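You operate a simulated robot arm through the tools that you are given. There is no shell and no other tool. Be economical: measure what you need, move in short steps, check, and stop when the job is done.

You are at the controls of a simulated robot arm. One attempt, no reset.

TASK
Send the torn mushroom through the hopper into the box marked TORN.
Fine: it lies in a wrong box; shut the open hopper floor first; at the end floor shut, hopper parked over the grey box.

Only the result counts: the job must be done as asked and must still hold three seconds after the hand-in. Knocking over, shifting, dropping, spilling or breaking anything else fails it.

THE ROBOT
A 6-joint arm with a two-finger parallel gripper, fixed in place. Base frame: the origin is at the foot of the arm, x ahead of it, y to its left, z up; the work surface is at about z = 680. Units: mm, degrees, N and s.
With the tool pointing down near the work surface it reaches from about 240 to 660 mm from the base axis. Its first joint turns from -66.0 to 66.0 degrees. Payload 2.9 kg.
The TCP is the grasp point between the finger pads, 30 mm short of the fingertips. In the tool frame z runs along the fingers and y along their closing line. Largest opening 110 mm; finger width 20, thickness 10; the body of the gripper, 48 by 112 mm, starts 55 mm behind the TCP.
Orientation is told as [roll, pitch, yaw] about the base's x, y, z axes, in that order, counted from this pose: with the fingers straight down and closing along the base's y, the tool's x points along the base's -x, its y along +y and its z along -z.

THE INTERFACE
- The arm moves only by the tool drive_tool. Its argument "targets" is a list that holds one entry, the list of rows, each a list of 7 numbers: the shift along the base's x, y, z in mm, then the turn, a rotation vector about the base's x, y, z in degrees, then the closure, from 0 (fully open) to 1 (shut). In form: [[[tx, ty, tz, rx, ry, rz, hand], ...]]. A call has 1 to 10 rows; each row shifts and turns the commanded pose from where the row before left it. A row lasts 0.2 s, in which the tool goes at most 50 mm and 8.6 degrees; a call with a longer step from one row to the next is refused whole, and so is a gripper value outside its range. Where a pose cannot be reached the arm comes as near as it can. A force on the tool above 90 N (or 10 N above the force at the start of the call, whichever is more), or a blocked arm, ends the call early, and 0.2 s more pass. The fingers move at their own pace (about 108 mm/s each) and stop on an object; they squeeze with about 39 N. The grip force told is the motor's: it shows also when the fingers shut on nothing. Time passes only in rows, and 0.2 s behind the last, so rows that do not move let the fingers close. It gives the time, the measured TCP pose, the force on the tool (base axes), the opening and the grip force at its end, in the units of the frame above (readings bear some noise), with the torque about the TCP (base axes, N m) and any sound that the robot's microphone picked up.
- Cameras (640 x 400 px; columns grow to the right, rows downward): "scene" is fixed at [72.2, 458.2, 1350]; the picture's right is [-0.62, -0.79, 0.00], its down [-0.67, 0.53, -0.51] and it looks along [0.40, -0.32, -0.86] (base axes); focal length 315 px, centre (320, 200). "wrist" rides on the gripper at [72, 17, -103] in the tool frame; the picture's right is [-0.23, 0.97, 0.00], its down [-0.76, -0.18, -0.62] and it looks along [-0.61, -0.14, 0.78] (tool axes); focal length 222 px, centre (320, 200). There is no depth. A picture from a camera that has moved, and an enlarged one, comes with that camera's place and axes in the base frame and with its lens.
- get_image(camera): a new picture of that camera. No time passes.
- inspect(camera, box): a new picture of the part [left, top, right, bottom] of that camera's present view, enlarged. No time passes.
- finish_job(): hands the job in; it is judged then, once.

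Go step by step. Nothing tells you positions but the pictures and the camera data: compare them with the known pose of the tool, close in by small moves and look again before you grip or let go. The budget is 120 turns and 68 pictures, counting those below and the enlarged ones. Unless the task says otherwise, let go and move clear before handing in, and close with one line.

The tools are called as a command line: name --argument value ..., lists and objects as JSON in quotes. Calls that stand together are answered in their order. drive_tool: Moves the arm, as the interface text tells. Its arguments: {"type":"object","properties":{"targets":{"type":"array","items":{"type":"array","items":{"type":"array","items":{"type":"number"}}}}},"required":["targets"]} The other tools are called the same way: get_image (camera) takes a picture; inspect (camera, box) takes an enlarged picture of a part of a camera's view; finish_job () hands the job in.

At the start:

```text
time_s: 0.0
tcp_pos: [315.5, 197.3, 970.4]
tcp_rot: [-0.1, 0.0, 0.1]
force: [0.3, 0.8, -0.5]
ft_torque: [0.03, 0.01, 0.01]
width: 110.1
gripper_force: 0.0
```

scene: 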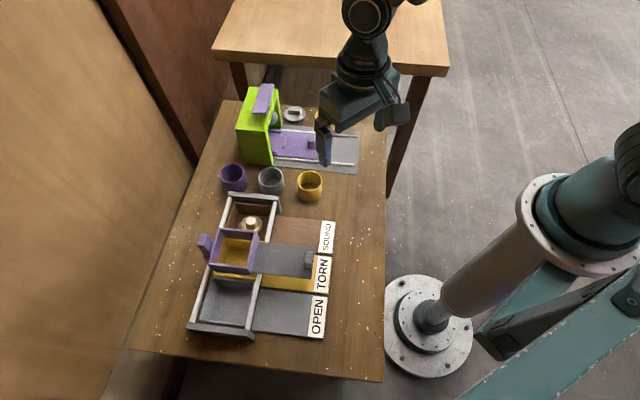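
wrist: 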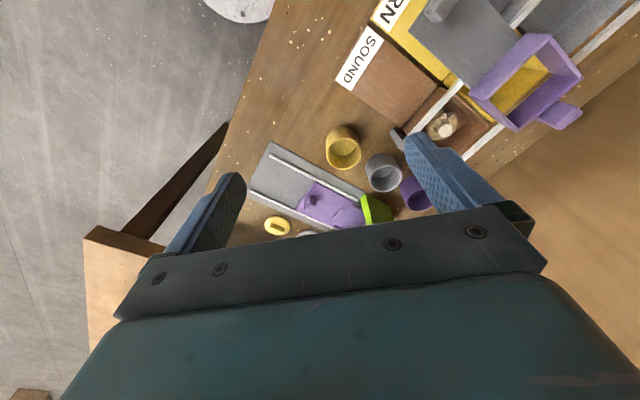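

I see a row of three boxes (SOUND brown, TORN yellow, OPEN grey) with a purple hopper on rails over the yellow one and a mushroom in the brown box. I'll zoom in first.

inspect --camera "scene" --box '[180, 180, 350, 350]'

inspect --camera "scene" --box '[210, 70, 380, 210]'

inspect --camera "wrist" --box '[320, 0, 640, 200]'

```text
2.35 times, centred on (265, 265) of scene
camera zoom: at [72.2, 458.2, 1350.0], right [-0.62, -0.79, 0.0], down [-0.67, 0.53, -0.51], along [0.4, -0.32, -0.86], focal length 741 px, centre (449, 47)
```

zoom: 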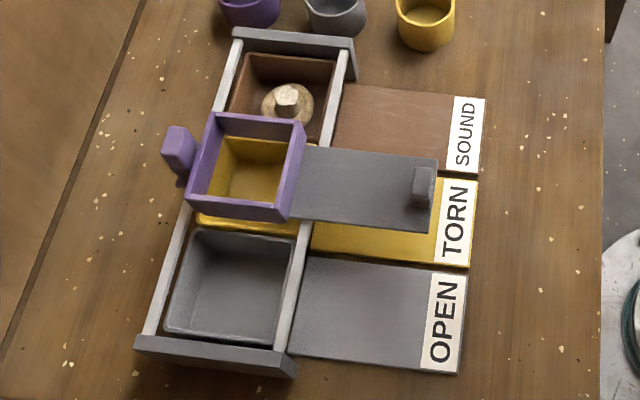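

```text
2.86 times, centred on (295, 140) of scene
camera zoom: at [72.2, 458.2, 1350.0], right [-0.62, -0.79, 0.0], down [-0.67, 0.53, -0.51], along [0.4, -0.32, -0.86], focal length 900 px, centre (391, 371)
```

zoom: 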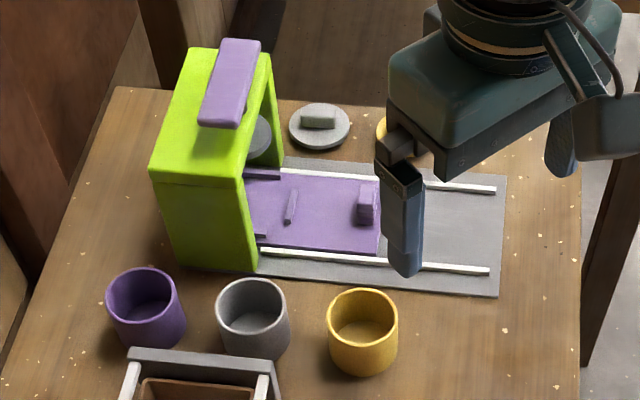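

```text
2.00 times, centred on (480, 100) of wrist
camera zoom: at [242.7, 213.4, 1074.3], right [0.23, 0.97, 0.0], down [0.76, -0.18, 0.62], along [0.61, -0.14, -0.78], focal length 444 px, centre (0, 400)
```

zoom: 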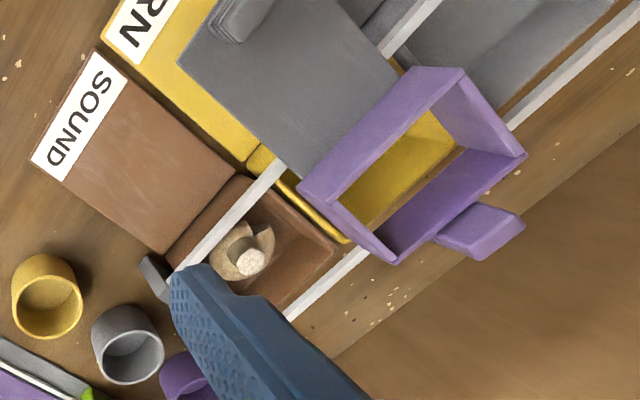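

I take the hopper to be centred near (350, 443), with its top near z 784 and its rails running about 135°. The mushroom's stem top is near (419, 378, 728). Next I turn the gripper to yaw -45 and look closer at the hopper floor's knob.

drive_tool --targets '[[[-10, 25, -10, 0, 0, -7.5, 0], [-10, 25, -10, 0, 0, -7.5, 0], [-10, 25, -10, 0, 0, -7.5, 0], [-10, 25, -10, 0, 0, -7.5, 0], [-10, 25, -5, 0, 0, -7.5, 0], [-10, 25, -5, 0, 0, -7.5, 0], [0, 0, 0, 0, 0, 0, 0]]]'

get_image --camera "wrist"

get_image --camera "scene"

```text
time_s: 1.6
tcp_pos: [254.7, 344.6, 921.0]
tcp_rot: [-0.1, -0.1, -45.0]
force: [0.0, 0.0, 0.0]
ft_torque: [0.02, 0.0, 0.02]
width: 109.9
gripper_force: 0.1
```

```text
62 pictures are left
camera wrist: at [215.7, 408.2, 1024.5], right [0.85, 0.53, 0.0], down [0.41, -0.66, 0.62], along [0.33, -0.53, -0.78], focal length 222 px, centre (320, 200)
```

wrist: 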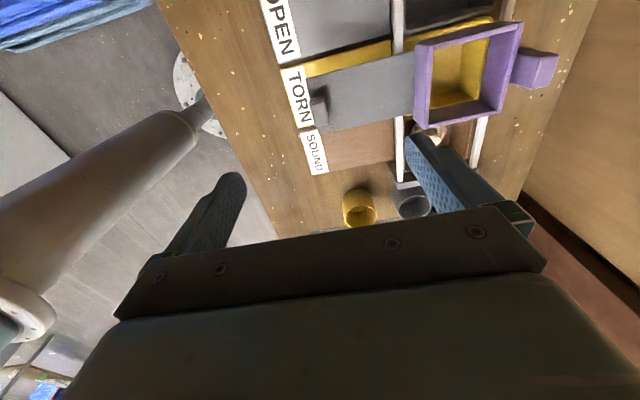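

```text
61 pictures are left
```

scene: 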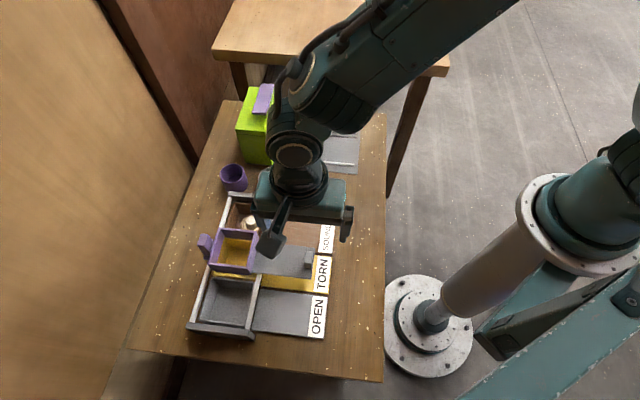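

inspect --camera "wrist" --box '[270, 0, 590, 200]'

```text
2.00 times, centred on (430, 100) of wrist
camera zoom: at [215.7, 408.2, 1024.5], right [0.85, 0.53, 0.0], down [0.41, -0.66, 0.62], along [0.33, -0.53, -0.78], focal length 444 px, centre (100, 400)
```

zoom: 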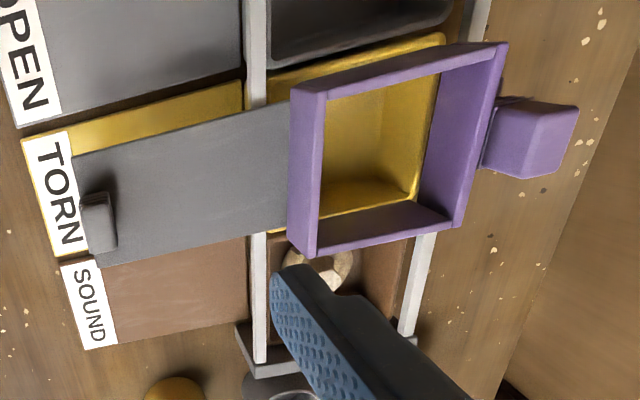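

The knob is near (263, 333), with its height uncertain at around 735–760. I close the fingers and move to the outside of the knob, still above it, to measure height close up.

drive_tool --targets '[[[-3, -8, -20, 0, 0, 0, 1], [-3, -8, -20, 0, 0, 0, 1], [-3, -8, -20, 0, 0, 0, 1], [-3, -8, -20, 0, 0, 0, 1], [-3, -3, -20, 0, 0, 0, 1], [0, 0, -20, 0, 0, 0, 1], [0, 0, 0, 0, 0, 0, 1]]]'

get_image --camera "wrist"

inspect --camera "scene" --box '[180, 180, 350, 350]'

```text
time_s: 3.2
tcp_pos: [238.8, 310.2, 798.9]
tcp_rot: [0.0, 0.1, -44.9]
force: [0.1, -0.2, -0.4]
ft_torque: [0.01, 0.03, 0.0]
width: 0.0
gripper_force: 37.7
```

```text
59 pictures are left
camera wrist: at [199.6, 372.3, 902.7], right [0.85, 0.53, 0.0], down [0.41, -0.66, 0.62], along [0.33, -0.53, -0.78], focal length 222 px, centre (320, 200)
```

wrist: 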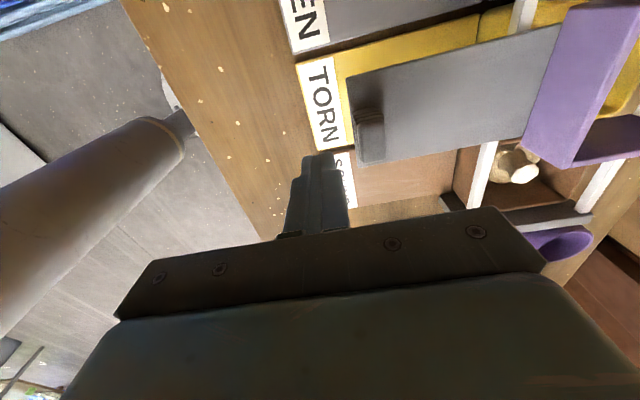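

```text
2.35 times, centred on (265, 265) of scene
camera zoom: at [72.2, 458.2, 1350.0], right [-0.62, -0.79, 0.0], down [-0.67, 0.53, -0.51], along [0.4, -0.32, -0.86], focal length 741 px, centre (449, 47)
```

zoom: 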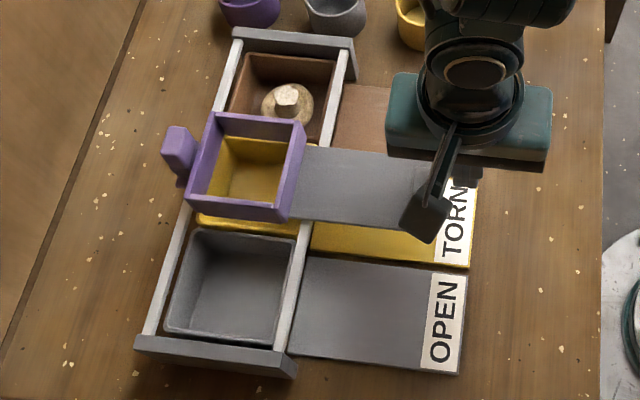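

inspect --camera "wrist" --box '[280, 60, 440, 180]'

```text
3.33 times, centred on (360, 120) of wrist
camera zoom: at [199.6, 372.3, 902.7], right [0.85, 0.53, 0.0], down [0.41, -0.66, 0.62], along [0.33, -0.53, -0.78], focal length 740 px, centre (187, 467)
```

zoom: 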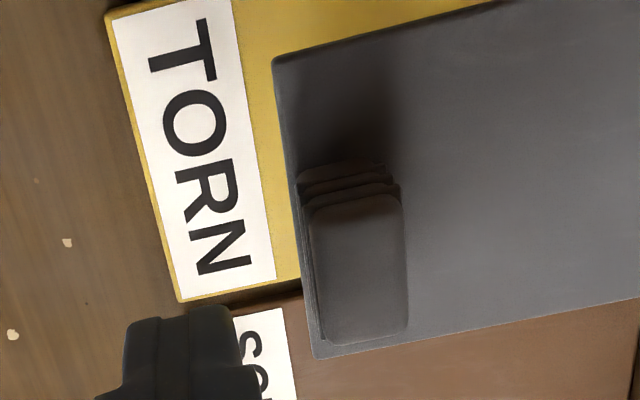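

The plate is near z 735, and the knob is about 19×28 mm, centred near (266, 335) with its top near z 753. I lower the closed fingers behind it (tips near z 739) and push towards the hopper in steps.

drive_tool --targets '[[[0, 0, -15, 0, 0, 0, 1], [0, 0, -14.5, 0, 0, 0, 1], [5, 5, 0, 0, 0, 0, 1], [5, 5, 0, 0, 0, 0, 1], [6, 6, 0, 0, 0, 0, 1], [6, 6, 0, 0, 0, 0, 1], [6, 6, 0, 0, 0, 0, 1], [0, 0, 0, 0, 0, 0, 1]]]'

get_image --camera "wrist"

```text
time_s: 5.0
tcp_pos: [267.4, 340.5, 772.3]
tcp_rot: [-0.1, 0.0, -44.8]
force: [-0.5, -0.1, 0.5]
ft_torque: [-0.02, 0.0, 0.04]
width: 0.0
gripper_force: 37.3
```

```text
56 pictures are left
camera wrist: at [228.7, 402.9, 876.1], right [0.85, 0.53, 0.0], down [0.41, -0.66, 0.62], along [0.33, -0.53, -0.78], focal length 222 px, centre (320, 200)
```

wrist: 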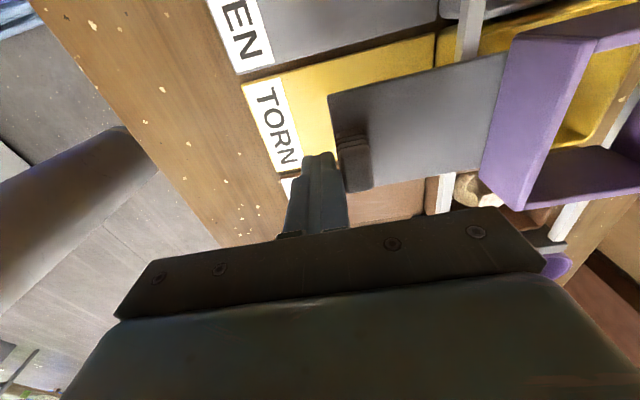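

The plate is moving and the force is tiny. I keep pushing.

drive_tool --targets '[[[6, 6, 0, 0, 0, 0, 1], [6, 6, 0, 0, 0, 0, 1], [6, 6, 0, 0, 0, 0, 1], [6, 6, 0, 0, 0, 0, 1], [5, 5, 0, 0, 0, 0, 1], [4, 4, 0, 0, 0, 0, 1], [0, 0, 0, 0, 0, 0, 1]]]'

get_image --camera "wrist"

inspect --camera "scene" --box '[180, 180, 350, 350]'

```text
time_s: 6.6
tcp_pos: [298.8, 371.9, 771.1]
tcp_rot: [-0.5, 0.1, -44.9]
force: [-11.1, -12.8, 5.8]
ft_torque: [0.14, -0.07, 0.07]
width: 0.0
gripper_force: 37.7
```

```text
55 pictures are left
camera wrist: at [260.1, 433.8, 874.7], right [0.85, 0.53, -0.01], down [0.42, -0.66, 0.62], along [0.33, -0.53, -0.78], focal length 222 px, centre (320, 200)
```

wrist: 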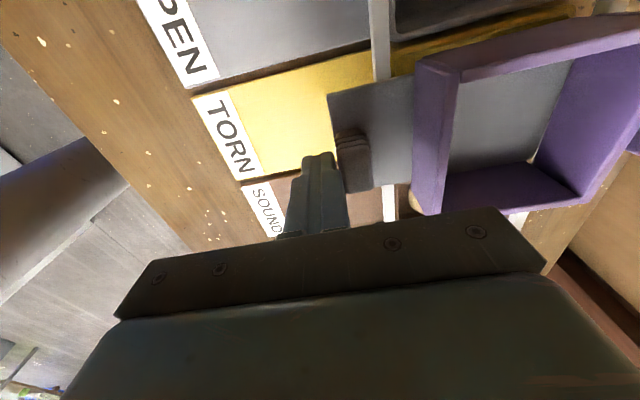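

```text
2.35 times, centred on (265, 265) of scene
camera zoom: at [71.9, 457.9, 1350.1], right [-0.62, -0.79, 0.0], down [-0.67, 0.53, -0.51], along [0.4, -0.32, -0.86], focal length 741 px, centre (449, 47)
```

zoom: 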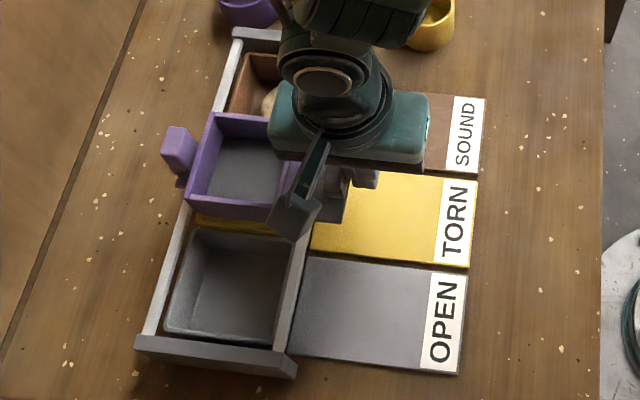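

The push met a stop at about 17 N, and the hopper now shows a grey floor throughout. I back off, rise and move towards the mushroom for a look.

drive_tool --targets '[[[-6, -6, 0, 0, 0, 0, 1], [-4, -4, 5, 0, 0, 0, 1], [0, 0, 30, 0, 0, 0, 1], [0, 0, 40, 0, 0, 0, 0.5], [20, 0, 30, 0, 0, 0, 0.5], [30, 0, 0, 0, 0, 0, 0.5], [30, 10, 0, 0, 0, 0, 0.5], [24, 14, 0, 0, 0, 0, 0.5], [0, 0, 0, 0, 0, 0, 0.5]]]'

get_image --camera "wrist"

inspect --camera "scene" --box '[180, 180, 350, 350]'

```text
time_s: 8.6
tcp_pos: [395.3, 386.4, 878.7]
tcp_rot: [-0.1, -0.1, -44.9]
force: [-0.5, 0.8, 0.6]
ft_torque: [0.01, -0.01, 0.01]
width: 55.1
gripper_force: 0.1
```

```text
53 pictures are left
camera wrist: at [355.3, 449.2, 982.0], right [0.85, 0.53, 0.0], down [0.41, -0.66, 0.62], along [0.33, -0.53, -0.78], focal length 222 px, centre (320, 200)
```

wrist: 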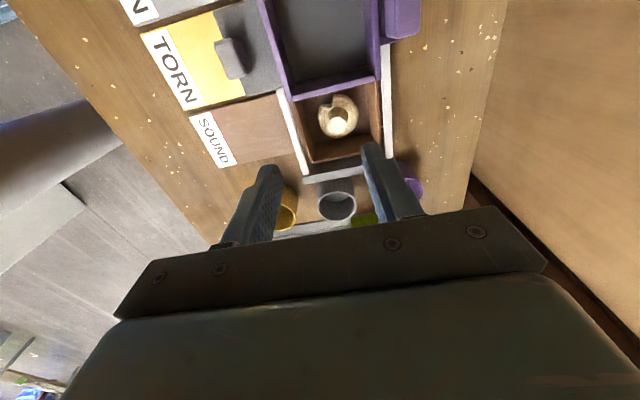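

```text
2.35 times, centred on (265, 265) of scene
camera zoom: at [72.2, 458.2, 1350.0], right [-0.62, -0.79, 0.0], down [-0.67, 0.53, -0.51], along [0.4, -0.32, -0.86], focal length 741 px, centre (449, 47)
```

zoom: 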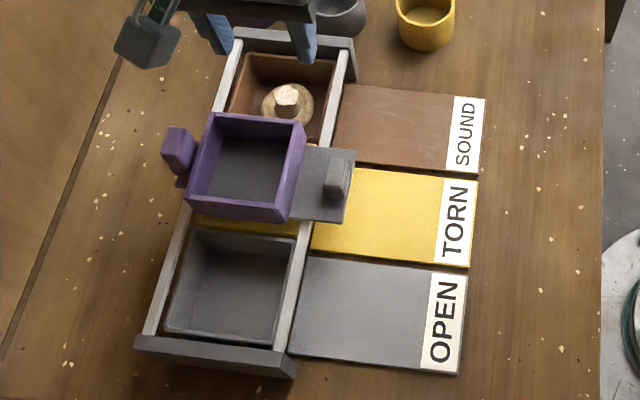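

inspect --camera "wrist" --box '[240, 0, 440, 180]'

inspect --camera "scene" --box '[225, 190, 285, 250]'

```text
2.22 times, centred on (340, 90) of wrist
camera zoom: at [355.3, 449.2, 982.0], right [0.85, 0.53, 0.0], down [0.41, -0.66, 0.62], along [0.33, -0.53, -0.78], focal length 494 px, centre (276, 444)
```

zoom: 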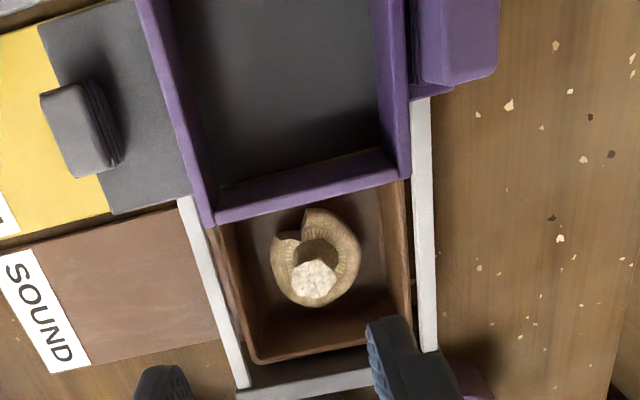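

```text
6.67 times, centred on (255, 220) of scene
camera zoom: at [72.2, 458.2, 1350.0], right [-0.62, -0.79, 0.0], down [-0.67, 0.53, -0.51], along [0.4, -0.32, -0.86], focal length 2100 px, centre (753, 67)
```

zoom: 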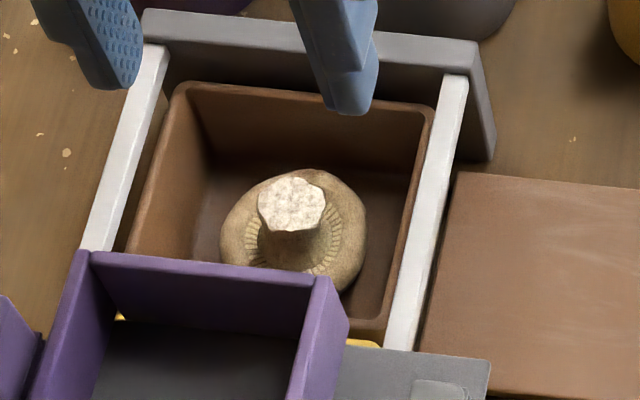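

The hopper floor is shut. The mushroom in the brown box shows the tear and stands stem up near (422, 379), its top near z 726. I descend above it with a narrower opening and look.

drive_tool --targets '[[[13, -4, -20, 0, 0, 0, 0.62], [13.7, -3.4, -30, 0, 0, 0, 0.62], [0, 0, -30, 0, 0, 0, 0.62], [0, 0, -30, 0, 0, 0, 0.62], [0, 0, 0, 0, 0, 0, 0.62]]]'

inspect --camera "wrist" --box '[220, 60, 420, 260]'

inspect --camera "scene" --box '[215, 180, 295, 260]'

```text
time_s: 9.8
tcp_pos: [422.5, 378.2, 766.9]
tcp_rot: [-0.1, 0.0, -44.9]
force: [-0.4, 0.1, -0.5]
ft_torque: [0.05, 0.02, -0.02]
width: 41.8
gripper_force: 0.0
```

```text
2.00 times, centred on (320, 160) of wrist
camera zoom: at [382.4, 441.0, 870.3], right [0.85, 0.53, 0.0], down [0.41, -0.66, 0.62], along [0.33, -0.53, -0.78], focal length 444 px, centre (320, 280)
```

zoom: 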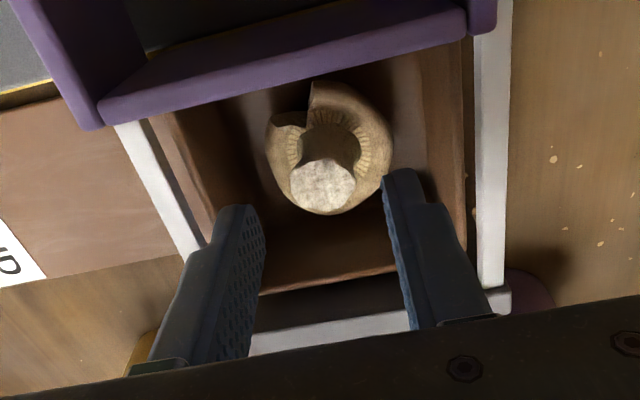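

```text
5.00 times, centred on (255, 220) of scene
camera zoom: at [72.2, 458.2, 1350.0], right [-0.62, -0.79, 0.0], down [-0.67, 0.53, -0.51], along [0.4, -0.32, -0.86], focal length 1575 px, centre (645, 100)
```

zoom: 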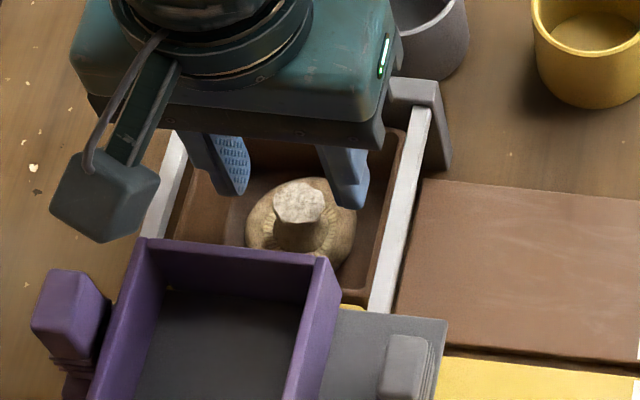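

The stem sits between the finger pads, near (422, 381). I descend until the tips are near z 711, beside the stem, and close.

drive_tool --targets '[[[-0.3, 2, 0, 0, 0, 0, 0.68], [0, 0, -9, 0, 0, 0, 0.68], [0, 0, -9, 0, 0, 0, 0.68], [0, 0, -8, 0, 0, 0, 0.68], [0, 0, 0, 0, 0, 0, 0.68]]]'

inspect --camera "wrist" --box '[220, 60, 420, 260]'

inspect --camera "scene" --box '[215, 180, 295, 260]'

```text
time_s: 11.0
tcp_pos: [422.3, 381.9, 739.2]
tcp_rot: [-0.2, -0.1, -44.9]
force: [0.0, 0.4, 0.0]
ft_torque: [0.0, 0.0, 0.04]
width: 34.8
gripper_force: 0.0
```

```text
2.00 times, centred on (320, 160) of wrist
camera zoom: at [382.4, 444.0, 842.6], right [0.85, 0.53, 0.0], down [0.41, -0.66, 0.62], along [0.33, -0.53, -0.78], focal length 444 px, centre (320, 280)
```

zoom: 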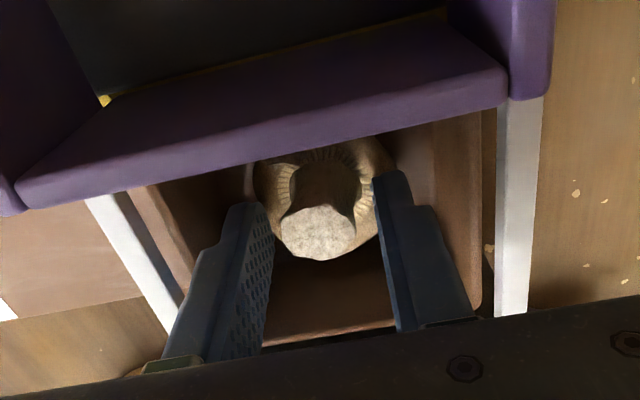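

```text
5.00 times, centred on (255, 220) of scene
camera zoom: at [72.2, 458.2, 1350.0], right [-0.62, -0.79, 0.0], down [-0.67, 0.53, -0.51], along [0.4, -0.32, -0.86], focal length 1575 px, centre (645, 100)
```

zoom: 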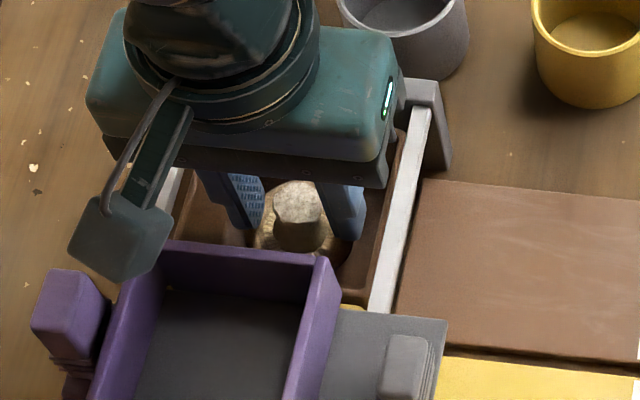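

The stem is centred between the pads, so I close on it.

drive_tool --targets '[[[0, 0, 0, 0, 0, 0, 0.85], [0, 0, 0, 0, 0, 0, 0.85], [0, 0, 0, 0, 0, 0, 0.85]]]'

```text
time_s: 11.8
tcp_pos: [421.1, 381.2, 739.6]
tcp_rot: [-0.1, 0.1, -44.9]
force: [-0.2, -0.3, -0.5]
ft_torque: [0.03, -0.03, 0.03]
width: 19.7
gripper_force: 11.5
```

It is gripped at 19.7 mm with 11.5 N. I lift gently and check.

drive_tool --targets '[[[0, 0, 5, 0, 0, 0, 0.88], [0, 0, 15, 0, 0, 0, 0.88], [0, 0, 20, 0, 0, 0, 0.88], [0, 0, 30, 0, 0, 0, 0.88], [0, 0, 35, 0, 0, 0, 0.88], [0, 0, 0, 0, 0, 0, 0.88]]]'

get_image --camera "wrist"

inspect --camera "scene" --box '[195, 150, 355, 310]'

```text
time_s: 13.2
tcp_pos: [420.4, 380.8, 845.9]
tcp_rot: [-0.1, 0.1, -45.0]
force: [0.5, 0.0, -0.8]
ft_torque: [0.01, 0.01, 0.02]
width: 19.9
gripper_force: 12.1
```

```text
45 pictures are left
camera wrist: at [380.4, 442.6, 948.9], right [0.85, 0.53, 0.0], down [0.41, -0.66, 0.62], along [0.33, -0.53, -0.78], focal length 222 px, centre (320, 200)
```

wrist: 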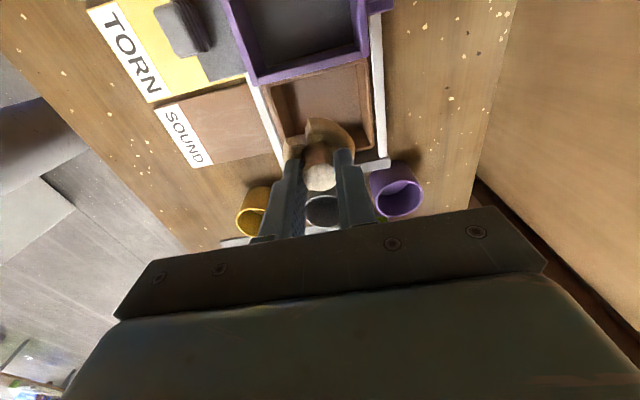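

```text
2.50 times, centred on (275, 230) of scene
camera zoom: at [72.2, 458.2, 1350.0], right [-0.62, -0.79, 0.0], down [-0.67, 0.53, -0.51], along [0.4, -0.32, -0.86], focal length 788 px, centre (432, 125)
```

zoom: 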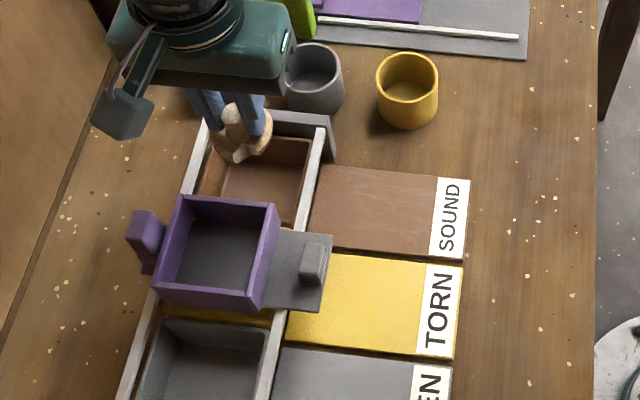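

The mushroom is held and clear. I raise it, move over the hopper centre near (360, 445), and look before lowering.

drive_tool --targets '[[[0, 0, 20, 0, 0, 0, 0.88], [-15, 16, 0, 0, 0, 0, 0.88], [-15, 16, 0, 0, 0, 0, 0.88], [-15, 16, 0, 0, 0, 0, 0.88], [-15.4, 16.2, 0, 0, 0, 0, 0.88], [0, 0, 0, 0, 0, 0, 0.88]]]'

get_image --camera "wrist"

inspect --camera "scene" --box '[195, 150, 355, 310]'

```text
time_s: 14.6
tcp_pos: [362.3, 444.3, 864.6]
tcp_rot: [0.1, 0.1, -45.0]
force: [-0.2, -0.1, -0.5]
ft_torque: [-0.02, 0.01, -0.01]
width: 19.6
gripper_force: 11.8
```

```text
43 pictures are left
camera wrist: at [321.9, 506.6, 968.4], right [0.85, 0.53, 0.0], down [0.41, -0.66, 0.62], along [0.33, -0.53, -0.78], focal length 222 px, centre (320, 200)
```

wrist: 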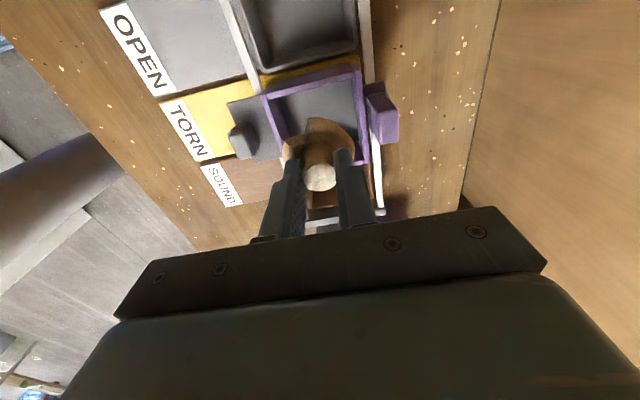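

```text
2.50 times, centred on (275, 230) of scene
camera zoom: at [72.2, 458.3, 1350.0], right [-0.62, -0.79, 0.0], down [-0.67, 0.53, -0.51], along [0.4, -0.32, -0.86], focal length 788 px, centre (432, 125)
```

zoom: 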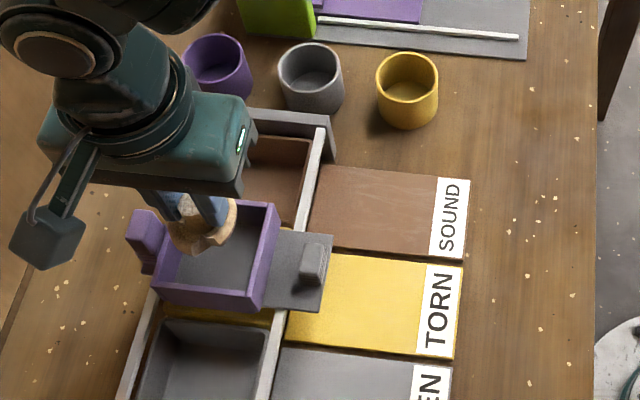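

The mushroom is centred over the hopper. I lower it to just above the floor, with the cap bottom about 56 mm below the TCP.

drive_tool --targets '[[[0, 0, -20, 0, 0, 0, 0.88], [0, 0, -20, 0, 0, 0, 0.88], [0, 0, -15, 0, 0, 0, 0.88], [0, 0, -10, 0, 0, 0, 0.88], [0, 0, 0, 0, 0, 0, 0.88]]]'

inspect --camera "wrist" --box '[220, 60, 420, 260]'

inspect --camera "scene" --box '[195, 190, 295, 290]'

```text
time_s: 15.8
tcp_pos: [360.9, 447.2, 803.2]
tcp_rot: [0.1, 0.1, -44.9]
force: [-7.0, -7.1, 27.4]
ft_torque: [-0.26, 0.26, 0.06]
width: 19.7
gripper_force: 11.5
```

```text
2.00 times, centred on (320, 160) of wrist
camera zoom: at [320.6, 509.0, 906.1], right [0.85, 0.53, 0.0], down [0.41, -0.66, 0.62], along [0.33, -0.53, -0.78], focal length 444 px, centre (320, 280)
```

zoom: 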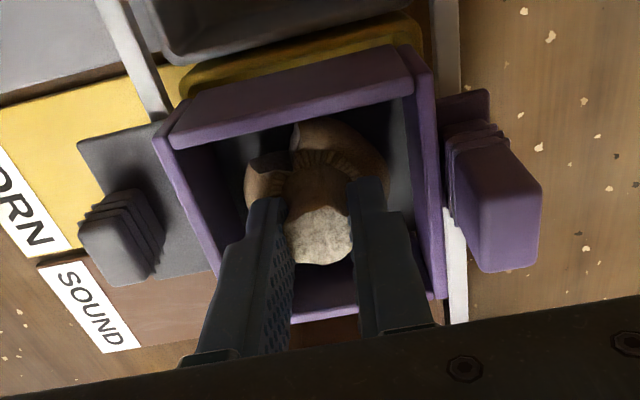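

```text
4.00 times, centred on (245, 240) of scene
camera zoom: at [71.8, 457.7, 1350.2], right [-0.62, -0.79, 0.0], down [-0.67, 0.53, -0.51], along [0.4, -0.32, -0.86], focal length 1260 px, centre (620, 40)
```

zoom: 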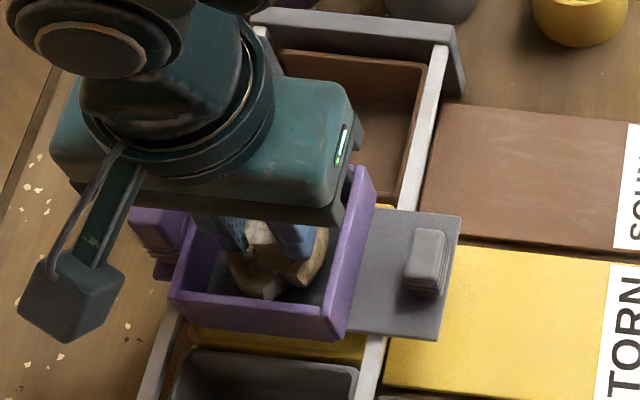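

The force reads 27 N upward, so the cap has met the hopper floor a little early. I ease up slightly and re-read.

drive_tool --targets '[[[0, 0, 4, 0, 0, 0, 0.88], [0, 0, 0, 0, 0, 0, 0.88]]]'

inspect --camera "wrist" --box '[270, 80, 370, 180]'

```text
time_s: 16.4
tcp_pos: [359.5, 444.5, 802.7]
tcp_rot: [-0.2, 0.0, -45.1]
force: [-0.4, -0.1, 0.5]
ft_torque: [0.03, 0.02, -0.01]
width: 19.8
gripper_force: 12.4
```

```text
4.00 times, centred on (320, 130) of wrist
camera zoom: at [320.8, 507.8, 906.4], right [0.85, 0.53, 0.0], down [0.41, -0.66, 0.62], along [0.33, -0.53, -0.78], focal length 888 px, centre (320, 480)
```

zoom: 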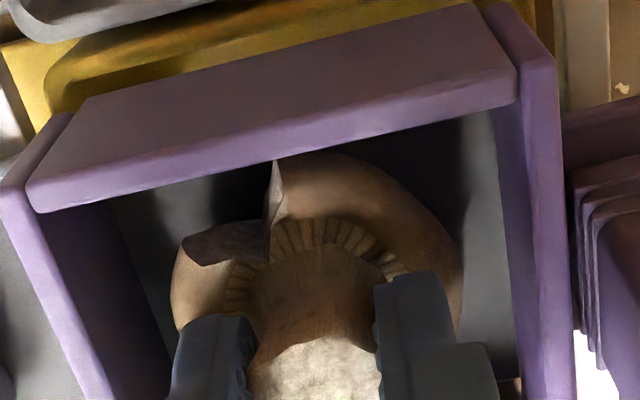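

The force is gone, so the cap is right at the floor. I open slightly to release, then rise straight up.

drive_tool --targets '[[[0, 0, -1, 0, 0, 0, 0.88], [0, 0, 0, 0, 0, 0, 0.78], [0, 0, 0, 0, 0, 0, 0.72], [0, 0, 0, 0, 0, 0, 0.72]]]'

inspect --camera "wrist" --box '[220, 60, 420, 260]'

```text
time_s: 17.4
tcp_pos: [361.5, 446.7, 802.8]
tcp_rot: [-0.1, 0.1, -44.9]
force: [-0.5, -0.2, -0.2]
ft_torque: [0.0, -0.02, 0.0]
width: 30.6
gripper_force: 0.0
```

```text
2.00 times, centred on (320, 160) of wrist
camera zoom: at [321.3, 508.4, 906.1], right [0.85, 0.53, 0.0], down [0.41, -0.66, 0.62], along [0.33, -0.53, -0.78], focal length 444 px, centre (320, 280)
```

zoom: 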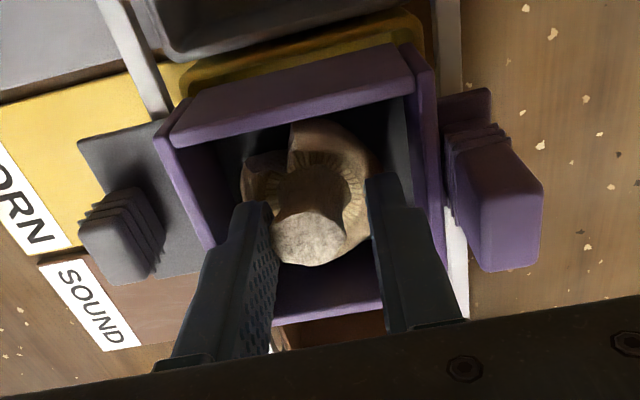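

The mushroom stands in the hopper, released. I rise clear and move over the floor's knob for a look, opening to about 40 mm.

drive_tool --targets '[[[-1, -1, 0, 0, 0, 0, 0.72], [0, 0, 10, 0, 0, 0, 0.72], [0, 0, 25, 0, 0, 0, 0.72], [0, 0, 30, 0, 0, 0, 0.68], [-16, -16, 0, 0, 0, 0, 0.64], [-16, -16, 0, 0, 0, 0, 0.64], [-16, -30, 0, 0, 0, 0, 0.64], [0, 0, -25, 0, 0, 0, 0.64], [0, 0, -20, 0, 0, 0, 0.64], [0, 0, 0, 0, 0, 0, 0.64]]]'

get_image --camera "wrist"

inspect --camera "scene" --box '[195, 190, 315, 310]'

```text
time_s: 19.6
tcp_pos: [314.3, 381.7, 825.1]
tcp_rot: [-0.2, -0.1, -44.9]
force: [0.4, -0.2, -0.1]
ft_torque: [-0.04, 0.01, -0.01]
width: 39.6
gripper_force: 0.1
```

```text
37 pictures are left
camera wrist: at [275.3, 444.8, 928.8], right [0.85, 0.53, 0.0], down [0.41, -0.66, 0.62], along [0.33, -0.53, -0.78], focal length 222 px, centre (320, 200)
```

wrist: 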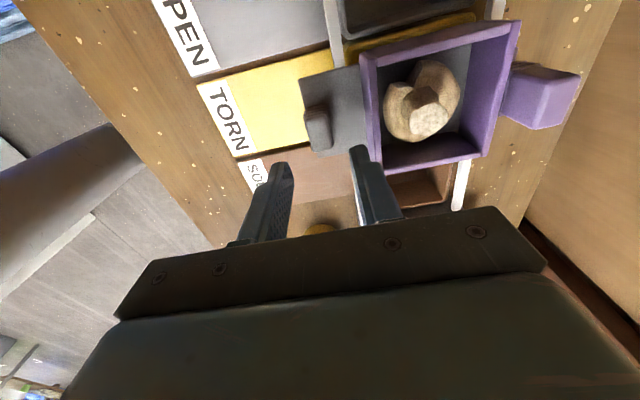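

```text
3.33 times, centred on (255, 250) of scene
camera zoom: at [72.2, 458.2, 1350.0], right [-0.62, -0.79, 0.0], down [-0.67, 0.53, -0.51], along [0.4, -0.32, -0.86], focal length 1050 px, centre (537, 33)
```

zoom: 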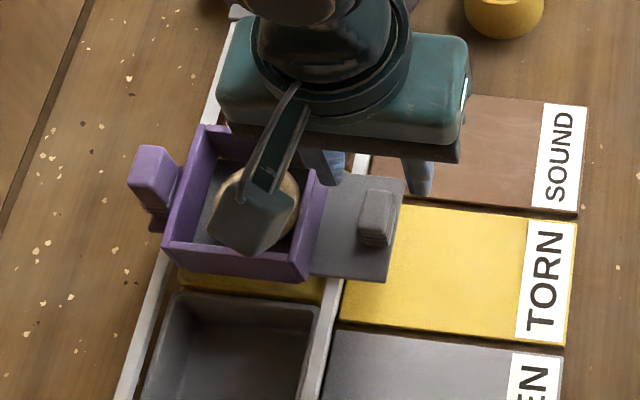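

The knob's centre is near (312, 386). I align and go down until the tips straddle it, then check.

drive_tool --targets '[[[-2, 4.3, -10, 0, 0, 0, 0.64], [0, 0, -15, 0, 0, 0, 0.64], [0, 0, -14, 0, 0, 0, 0.64], [0, 0, 0, 0, 0, 0, 0.64]]]'

inspect --camera "wrist" --box '[220, 60, 420, 260]'

inspect --camera "scene" --box '[195, 190, 315, 310]'

```text
time_s: 20.6
tcp_pos: [310.7, 388.3, 784.2]
tcp_rot: [0.1, -0.1, -44.9]
force: [-0.1, -0.3, 0.8]
ft_torque: [0.01, 0.03, 0.02]
width: 39.4
gripper_force: 0.0
```

```text
2.00 times, centred on (320, 160) of wrist
camera zoom: at [271.0, 450.3, 888.7], right [0.85, 0.53, 0.0], down [0.41, -0.66, 0.62], along [0.33, -0.53, -0.78], focal length 444 px, centre (320, 280)
```

zoom: 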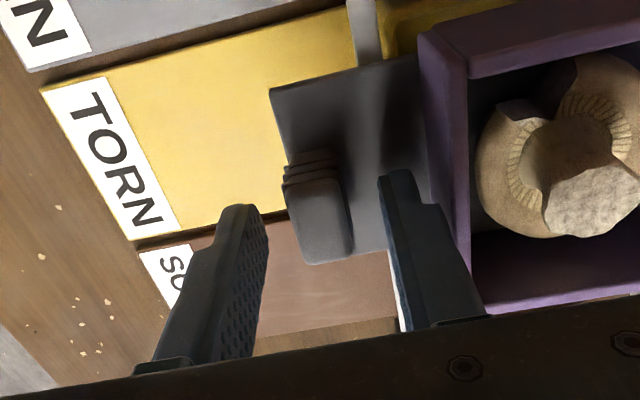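

```text
3.33 times, centred on (255, 250) of scene
camera zoom: at [72.2, 458.2, 1350.0], right [-0.62, -0.79, 0.0], down [-0.67, 0.53, -0.51], along [0.4, -0.32, -0.86], focal length 1050 px, centre (537, 33)
```

zoom: 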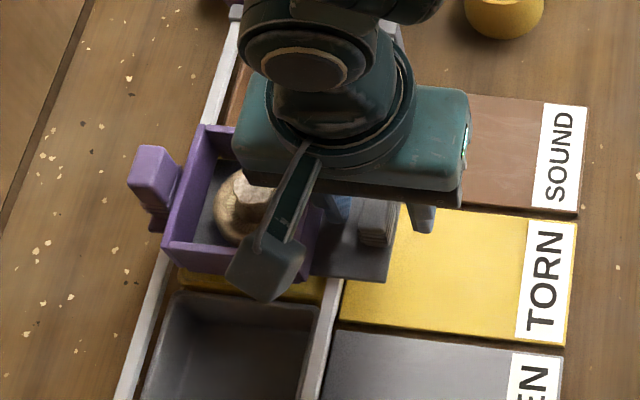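

The knob sits between the fingers. I go 9 mm lower and close on it.

drive_tool --targets '[[[0, 0, -5, 0, 0, 0, 0.64], [0, 0, -4, 0, 0, 0, 0.64], [0, 0, 0, 0, 0, 0, 0.9], [0, 0, 0, 0, 0, 0, 0.9], [0, 0, 0, 0, 0, 0, 0.9]]]'

inspect --camera "wrist" --box '[220, 60, 420, 260]'

```text
time_s: 21.8
tcp_pos: [311.5, 388.3, 778.8]
tcp_rot: [0.4, 0.0, -44.9]
force: [0.6, 0.3, 41.8]
ft_torque: [-0.03, -0.02, -0.01]
width: 18.8
gripper_force: 8.1
```

```text
2.00 times, centred on (320, 160) of wrist
camera zoom: at [271.8, 450.5, 882.6], right [0.85, 0.53, 0.01], down [0.41, -0.67, 0.62], along [0.33, -0.52, -0.78], focal length 444 px, centre (320, 280)
```

zoom: 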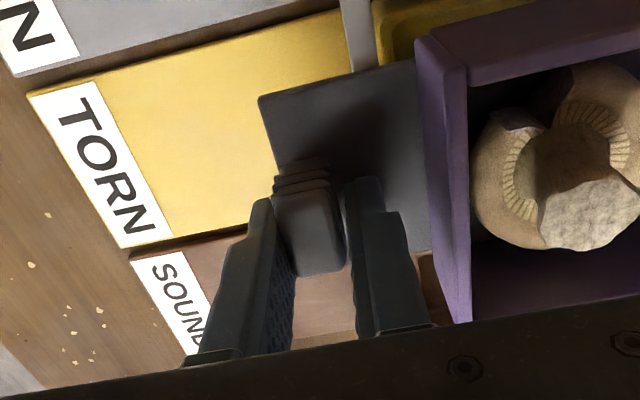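

The fingertips rest on the plate (its top is near z 748) and the knob is gripped. I relieve the load by 4 mm, then start pulling outward.

drive_tool --targets '[[[0, 0, 4, 0, 0, 0, 0.9], [0, 0, 1, 0, 0, 0, 0.95], [0, 0, 0, 0, 0, 0, 0.95]]]'

```text
time_s: 22.6
tcp_pos: [308.7, 384.6, 778.7]
tcp_rot: [-0.5, 0.0, -45.0]
force: [-0.3, -1.0, -14.2]
ft_torque: [0.61, -0.13, -0.03]
width: 15.6
gripper_force: 44.6
```

drive_tool --targets '[[[0, 0, -1.5, 0, 0, 0, 0.9], [0, 0, 0, 0, 0, 0, 0.9]]]'

inspect --camera "wrist" --box '[220, 60, 420, 260]'

```text
time_s: 23.2
tcp_pos: [311.7, 386.5, 778.7]
tcp_rot: [-0.2, 0.0, -44.9]
force: [-0.8, -1.1, -15.9]
ft_torque: [-0.17, -0.36, -0.03]
width: 15.7
gripper_force: 45.3
```

```text
2.00 times, centred on (320, 160) of wrist
camera zoom: at [271.0, 449.6, 882.8], right [0.85, 0.53, 0.0], down [0.41, -0.66, 0.62], along [0.33, -0.53, -0.78], focal length 444 px, centre (320, 280)
```

zoom: 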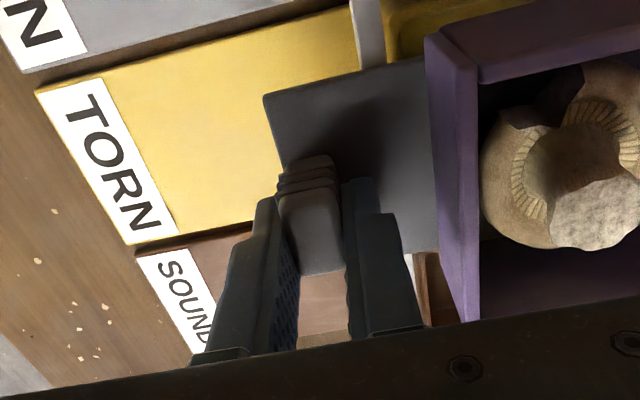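

The knob is firmly gripped at 15.7 mm. I pull outward in small steps.

drive_tool --targets '[[[-2, -2, -1.5, 0, 0, 0, 0.9], [-4, -4, 0, 0, 0, 0, 0.9], [-5, -5, 0, 0, 0, 0, 0.9], [-5, -5, 0, 0, 0, 0, 0.9], [0, 0, 0, 0, 0, 0, 0.9]]]'

get_image --camera "wrist"

```text
time_s: 24.4
tcp_pos: [293.7, 370.8, 778.6]
tcp_rot: [0.3, 0.0, -45.0]
force: [1.7, -0.4, 21.3]
ft_torque: [-0.55, -0.23, -0.06]
width: 15.5
gripper_force: 44.5
```

```text
31 pictures are left
camera wrist: at [254.9, 433.7, 883.0], right [0.85, 0.53, 0.0], down [0.41, -0.67, 0.62], along [0.33, -0.53, -0.78], focal length 222 px, centre (320, 200)
```

wrist: 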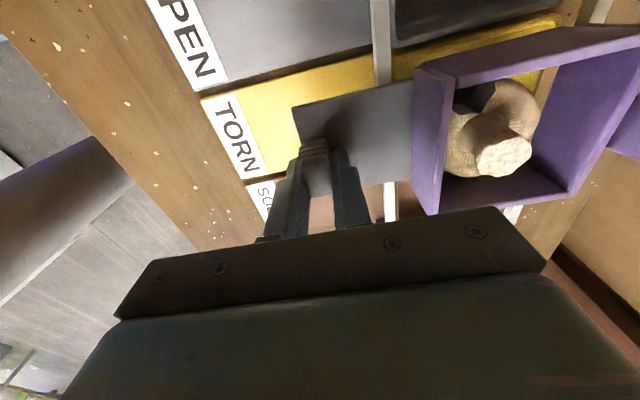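

The floor slides freely with the grip. I keep pulling to full open.

drive_tool --targets '[[[-6, -6, 0.7, 0, 0, 0, 0.9], [-6, -6, 0, 0, 0, 0, 0.9], [-6, -6, 0, 0, 0, 0, 0.9], [-6, -6, 0, 0, 0, 0, 0.9], [-5, -5, 0, 0, 0, 0, 0.9], [0, 0, 0, 0, 0, 0, 0.9]]]'

get_image --camera "wrist"

inspect --camera "scene" --box '[195, 180, 335, 320]'

```text
time_s: 25.8
tcp_pos: [265.6, 342.3, 779.6]
tcp_rot: [0.2, 0.1, -44.8]
force: [-0.4, 0.9, 39.0]
ft_torque: [0.2, 0.39, -0.11]
width: 16.0
gripper_force: 45.4
```

```text
30 pictures are left
camera wrist: at [226.3, 404.3, 882.7], right [0.85, 0.53, 0.0], down [0.41, -0.67, 0.62], along [0.33, -0.53, -0.78], focal length 222 px, centre (320, 200)
```

wrist: 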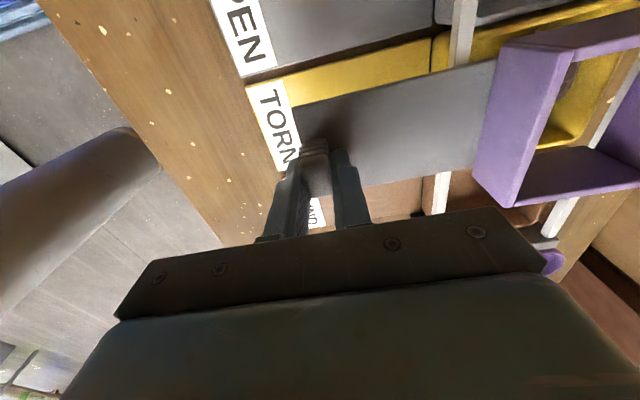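

```text
2.86 times, centred on (265, 250) of scene
camera zoom: at [71.9, 457.8, 1350.2], right [-0.62, -0.79, 0.0], down [-0.67, 0.53, -0.51], along [0.4, -0.32, -0.86], focal length 900 px, centre (477, 57)
```

zoom: 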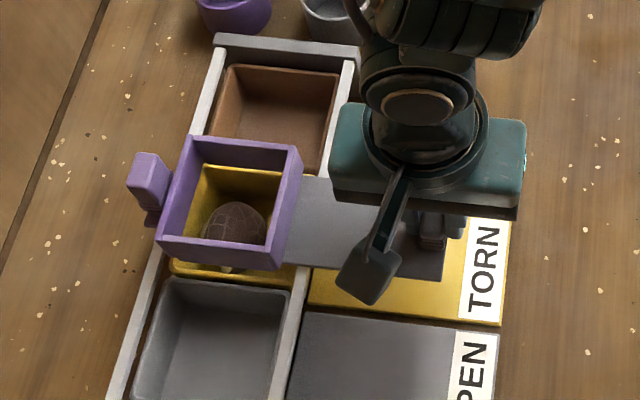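

The mushroom has dropped through, cap up, into the yellow box. I check that it lies wholly inside and below the hopper.

inspect --camera "scene" --box '[225, 215, 275, 265]'

```text
8.00 times, centred on (250, 240) of scene
camera zoom: at [71.9, 457.8, 1350.2], right [-0.62, -0.79, 0.0], down [-0.67, 0.53, -0.51], along [0.4, -0.32, -0.86], focal length 2520 px, centre (880, -120)
```

zoom: 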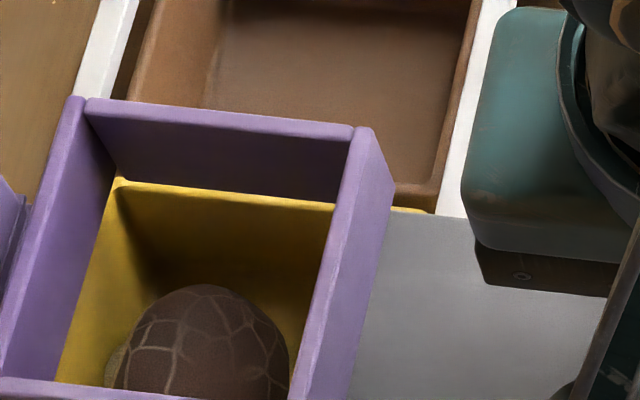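

inspect --camera "scene" --box '[220, 240, 280, 290]'

```text
8.00 times, centred on (250, 265) of scene
camera zoom: at [71.9, 457.8, 1350.2], right [-0.62, -0.79, 0.0], down [-0.67, 0.53, -0.51], along [0.4, -0.32, -0.86], focal length 2520 px, centre (880, -320)
```

zoom: 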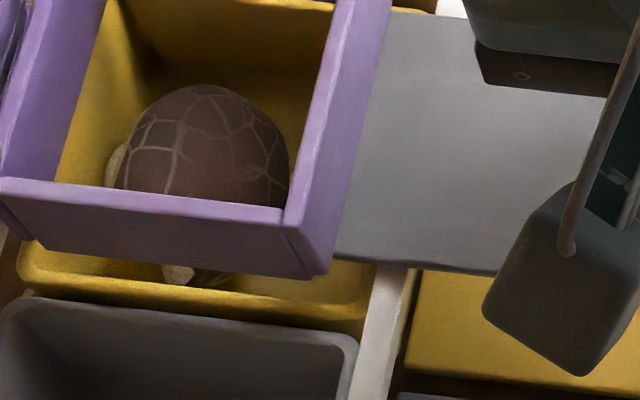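

The mushroom lies inside the yellow box, below its rim. I relieve the downward load and push the floor shut again, still gripping the knob.

drive_tool --targets '[[[0, 0, 1.5, 0, 0, 0, 0.9], [0, 0, 0.5, 0, 0, 0, 0.9], [0, 0, 0, 0, 0, 0, 0.9]]]'

drive_tool --targets '[[[4, 4, 0, 0, 0, 0, 0.9], [5, 5, 0, 0, 0, 0, 0.9], [5, 5, 0, 0, 0, 0, 0.9], [5, 5, 0, 0, 0, 0, 0.9], [5, 5, 0, 0, 0, 0, 0.9], [5, 5, 0, 0, 0, 0, 0.9], [5, 5, 0, 0, 0, 0, 0.9], [4, 4, 0, 0, 0, 0, 0.9], [3, 3, 0, 0, 0, 0, 0.9], [0, 0, 0, 0, 0, 0, 0.9]]]'

```text
time_s: 26.6
tcp_pos: [265.4, 341.0, 778.2]
tcp_rot: [-0.1, 0.0, -44.8]
force: [0.7, 0.4, 14.4]
ft_torque: [1.12, 0.37, 0.04]
width: 15.5
gripper_force: 45.1
```

```text
time_s: 28.8
tcp_pos: [306.2, 381.9, 778.5]
tcp_rot: [-0.2, 0.0, -44.9]
force: [0.3, -0.1, -21.0]
ft_torque: [-0.31, -0.65, -0.02]
width: 15.4
gripper_force: 45.4
```

drive_tool --targets '[[[2, 2, -0.7, 0, 0, 0, 0.9], [2, 2, 0, 0, 0, 0, 0.9], [2, 2, 0, 0, 0, 0, 0.9], [1.5, 1.5, 0, 0, 0, 0, 0.9], [0, 0, 0, 0, 0, 0, 0.9]]]'

get_image --camera "wrist"

inspect --camera "scene" --box '[195, 180, 335, 320]'

```text
time_s: 30.0
tcp_pos: [312.3, 389.2, 779.6]
tcp_rot: [-0.4, -0.1, -44.8]
force: [-11.4, -10.6, -4.0]
ft_torque: [0.24, -0.01, -0.1]
width: 15.4
gripper_force: 45.3
```

```text
26 pictures are left
camera wrist: at [272.7, 451.7, 882.7], right [0.85, 0.53, -0.01], down [0.42, -0.66, 0.62], along [0.33, -0.53, -0.78], focal length 222 px, centre (320, 200)
```

wrist: 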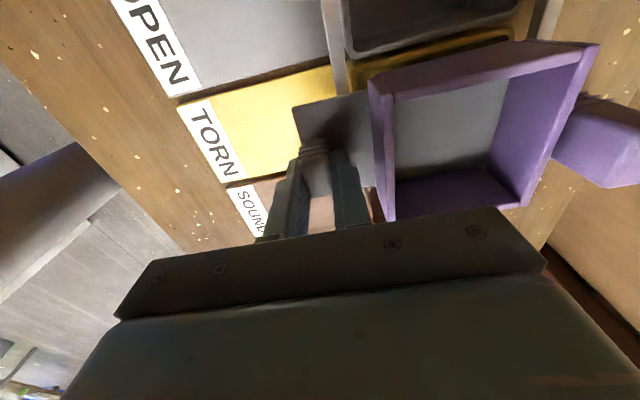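

```text
2.86 times, centred on (265, 250) of scene
camera zoom: at [72.0, 458.0, 1350.1], right [-0.62, -0.79, 0.0], down [-0.67, 0.53, -0.51], along [0.4, -0.32, -0.86], focal length 900 px, centre (477, 57)
```

zoom: 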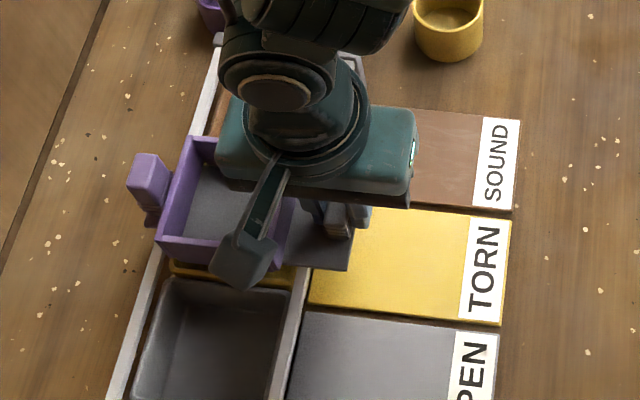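

The floor is against its stop again and shut. I relieve the push, release the knob, rise, and move to the SOUND side of the hopper with the fingers closed, to push it towards OPEN.

drive_tool --targets '[[[-1.2, -1.2, 0.5, 0, 0, 0, 0.9], [0, 0, 0, 0, 0, 0, 0.65], [0, 0, 0, 0, 0, 0, 0.65], [0, 0, 10, 0, 0, 0, 0.65], [0, 0, 35, 0, 0, 0, 0.65], [0, 0, 40, 0, 0, 0, 0.65], [0, 0, 0, 0, 0, 0, 0.65]]]'

get_image --camera "wrist"

```text
time_s: 31.6
tcp_pos: [309.7, 391.2, 863.6]
tcp_rot: [-0.1, 0.0, -44.9]
force: [-0.6, -0.4, -0.1]
ft_torque: [0.0, -0.02, -0.01]
width: 38.6
gripper_force: 0.0
```

```text
24 pictures are left
camera wrist: at [269.9, 453.0, 966.3], right [0.85, 0.53, 0.0], down [0.41, -0.66, 0.62], along [0.33, -0.53, -0.78], focal length 222 px, centre (320, 200)
```

wrist: 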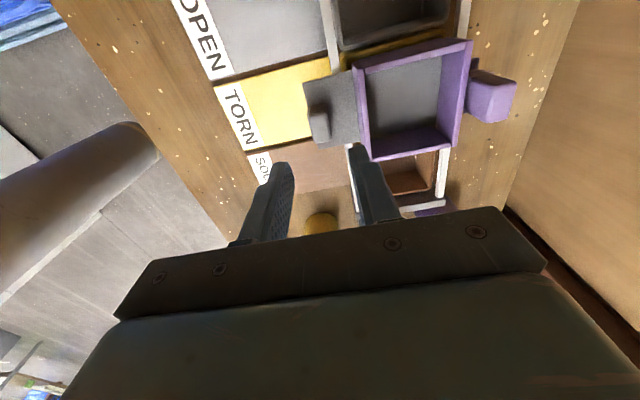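

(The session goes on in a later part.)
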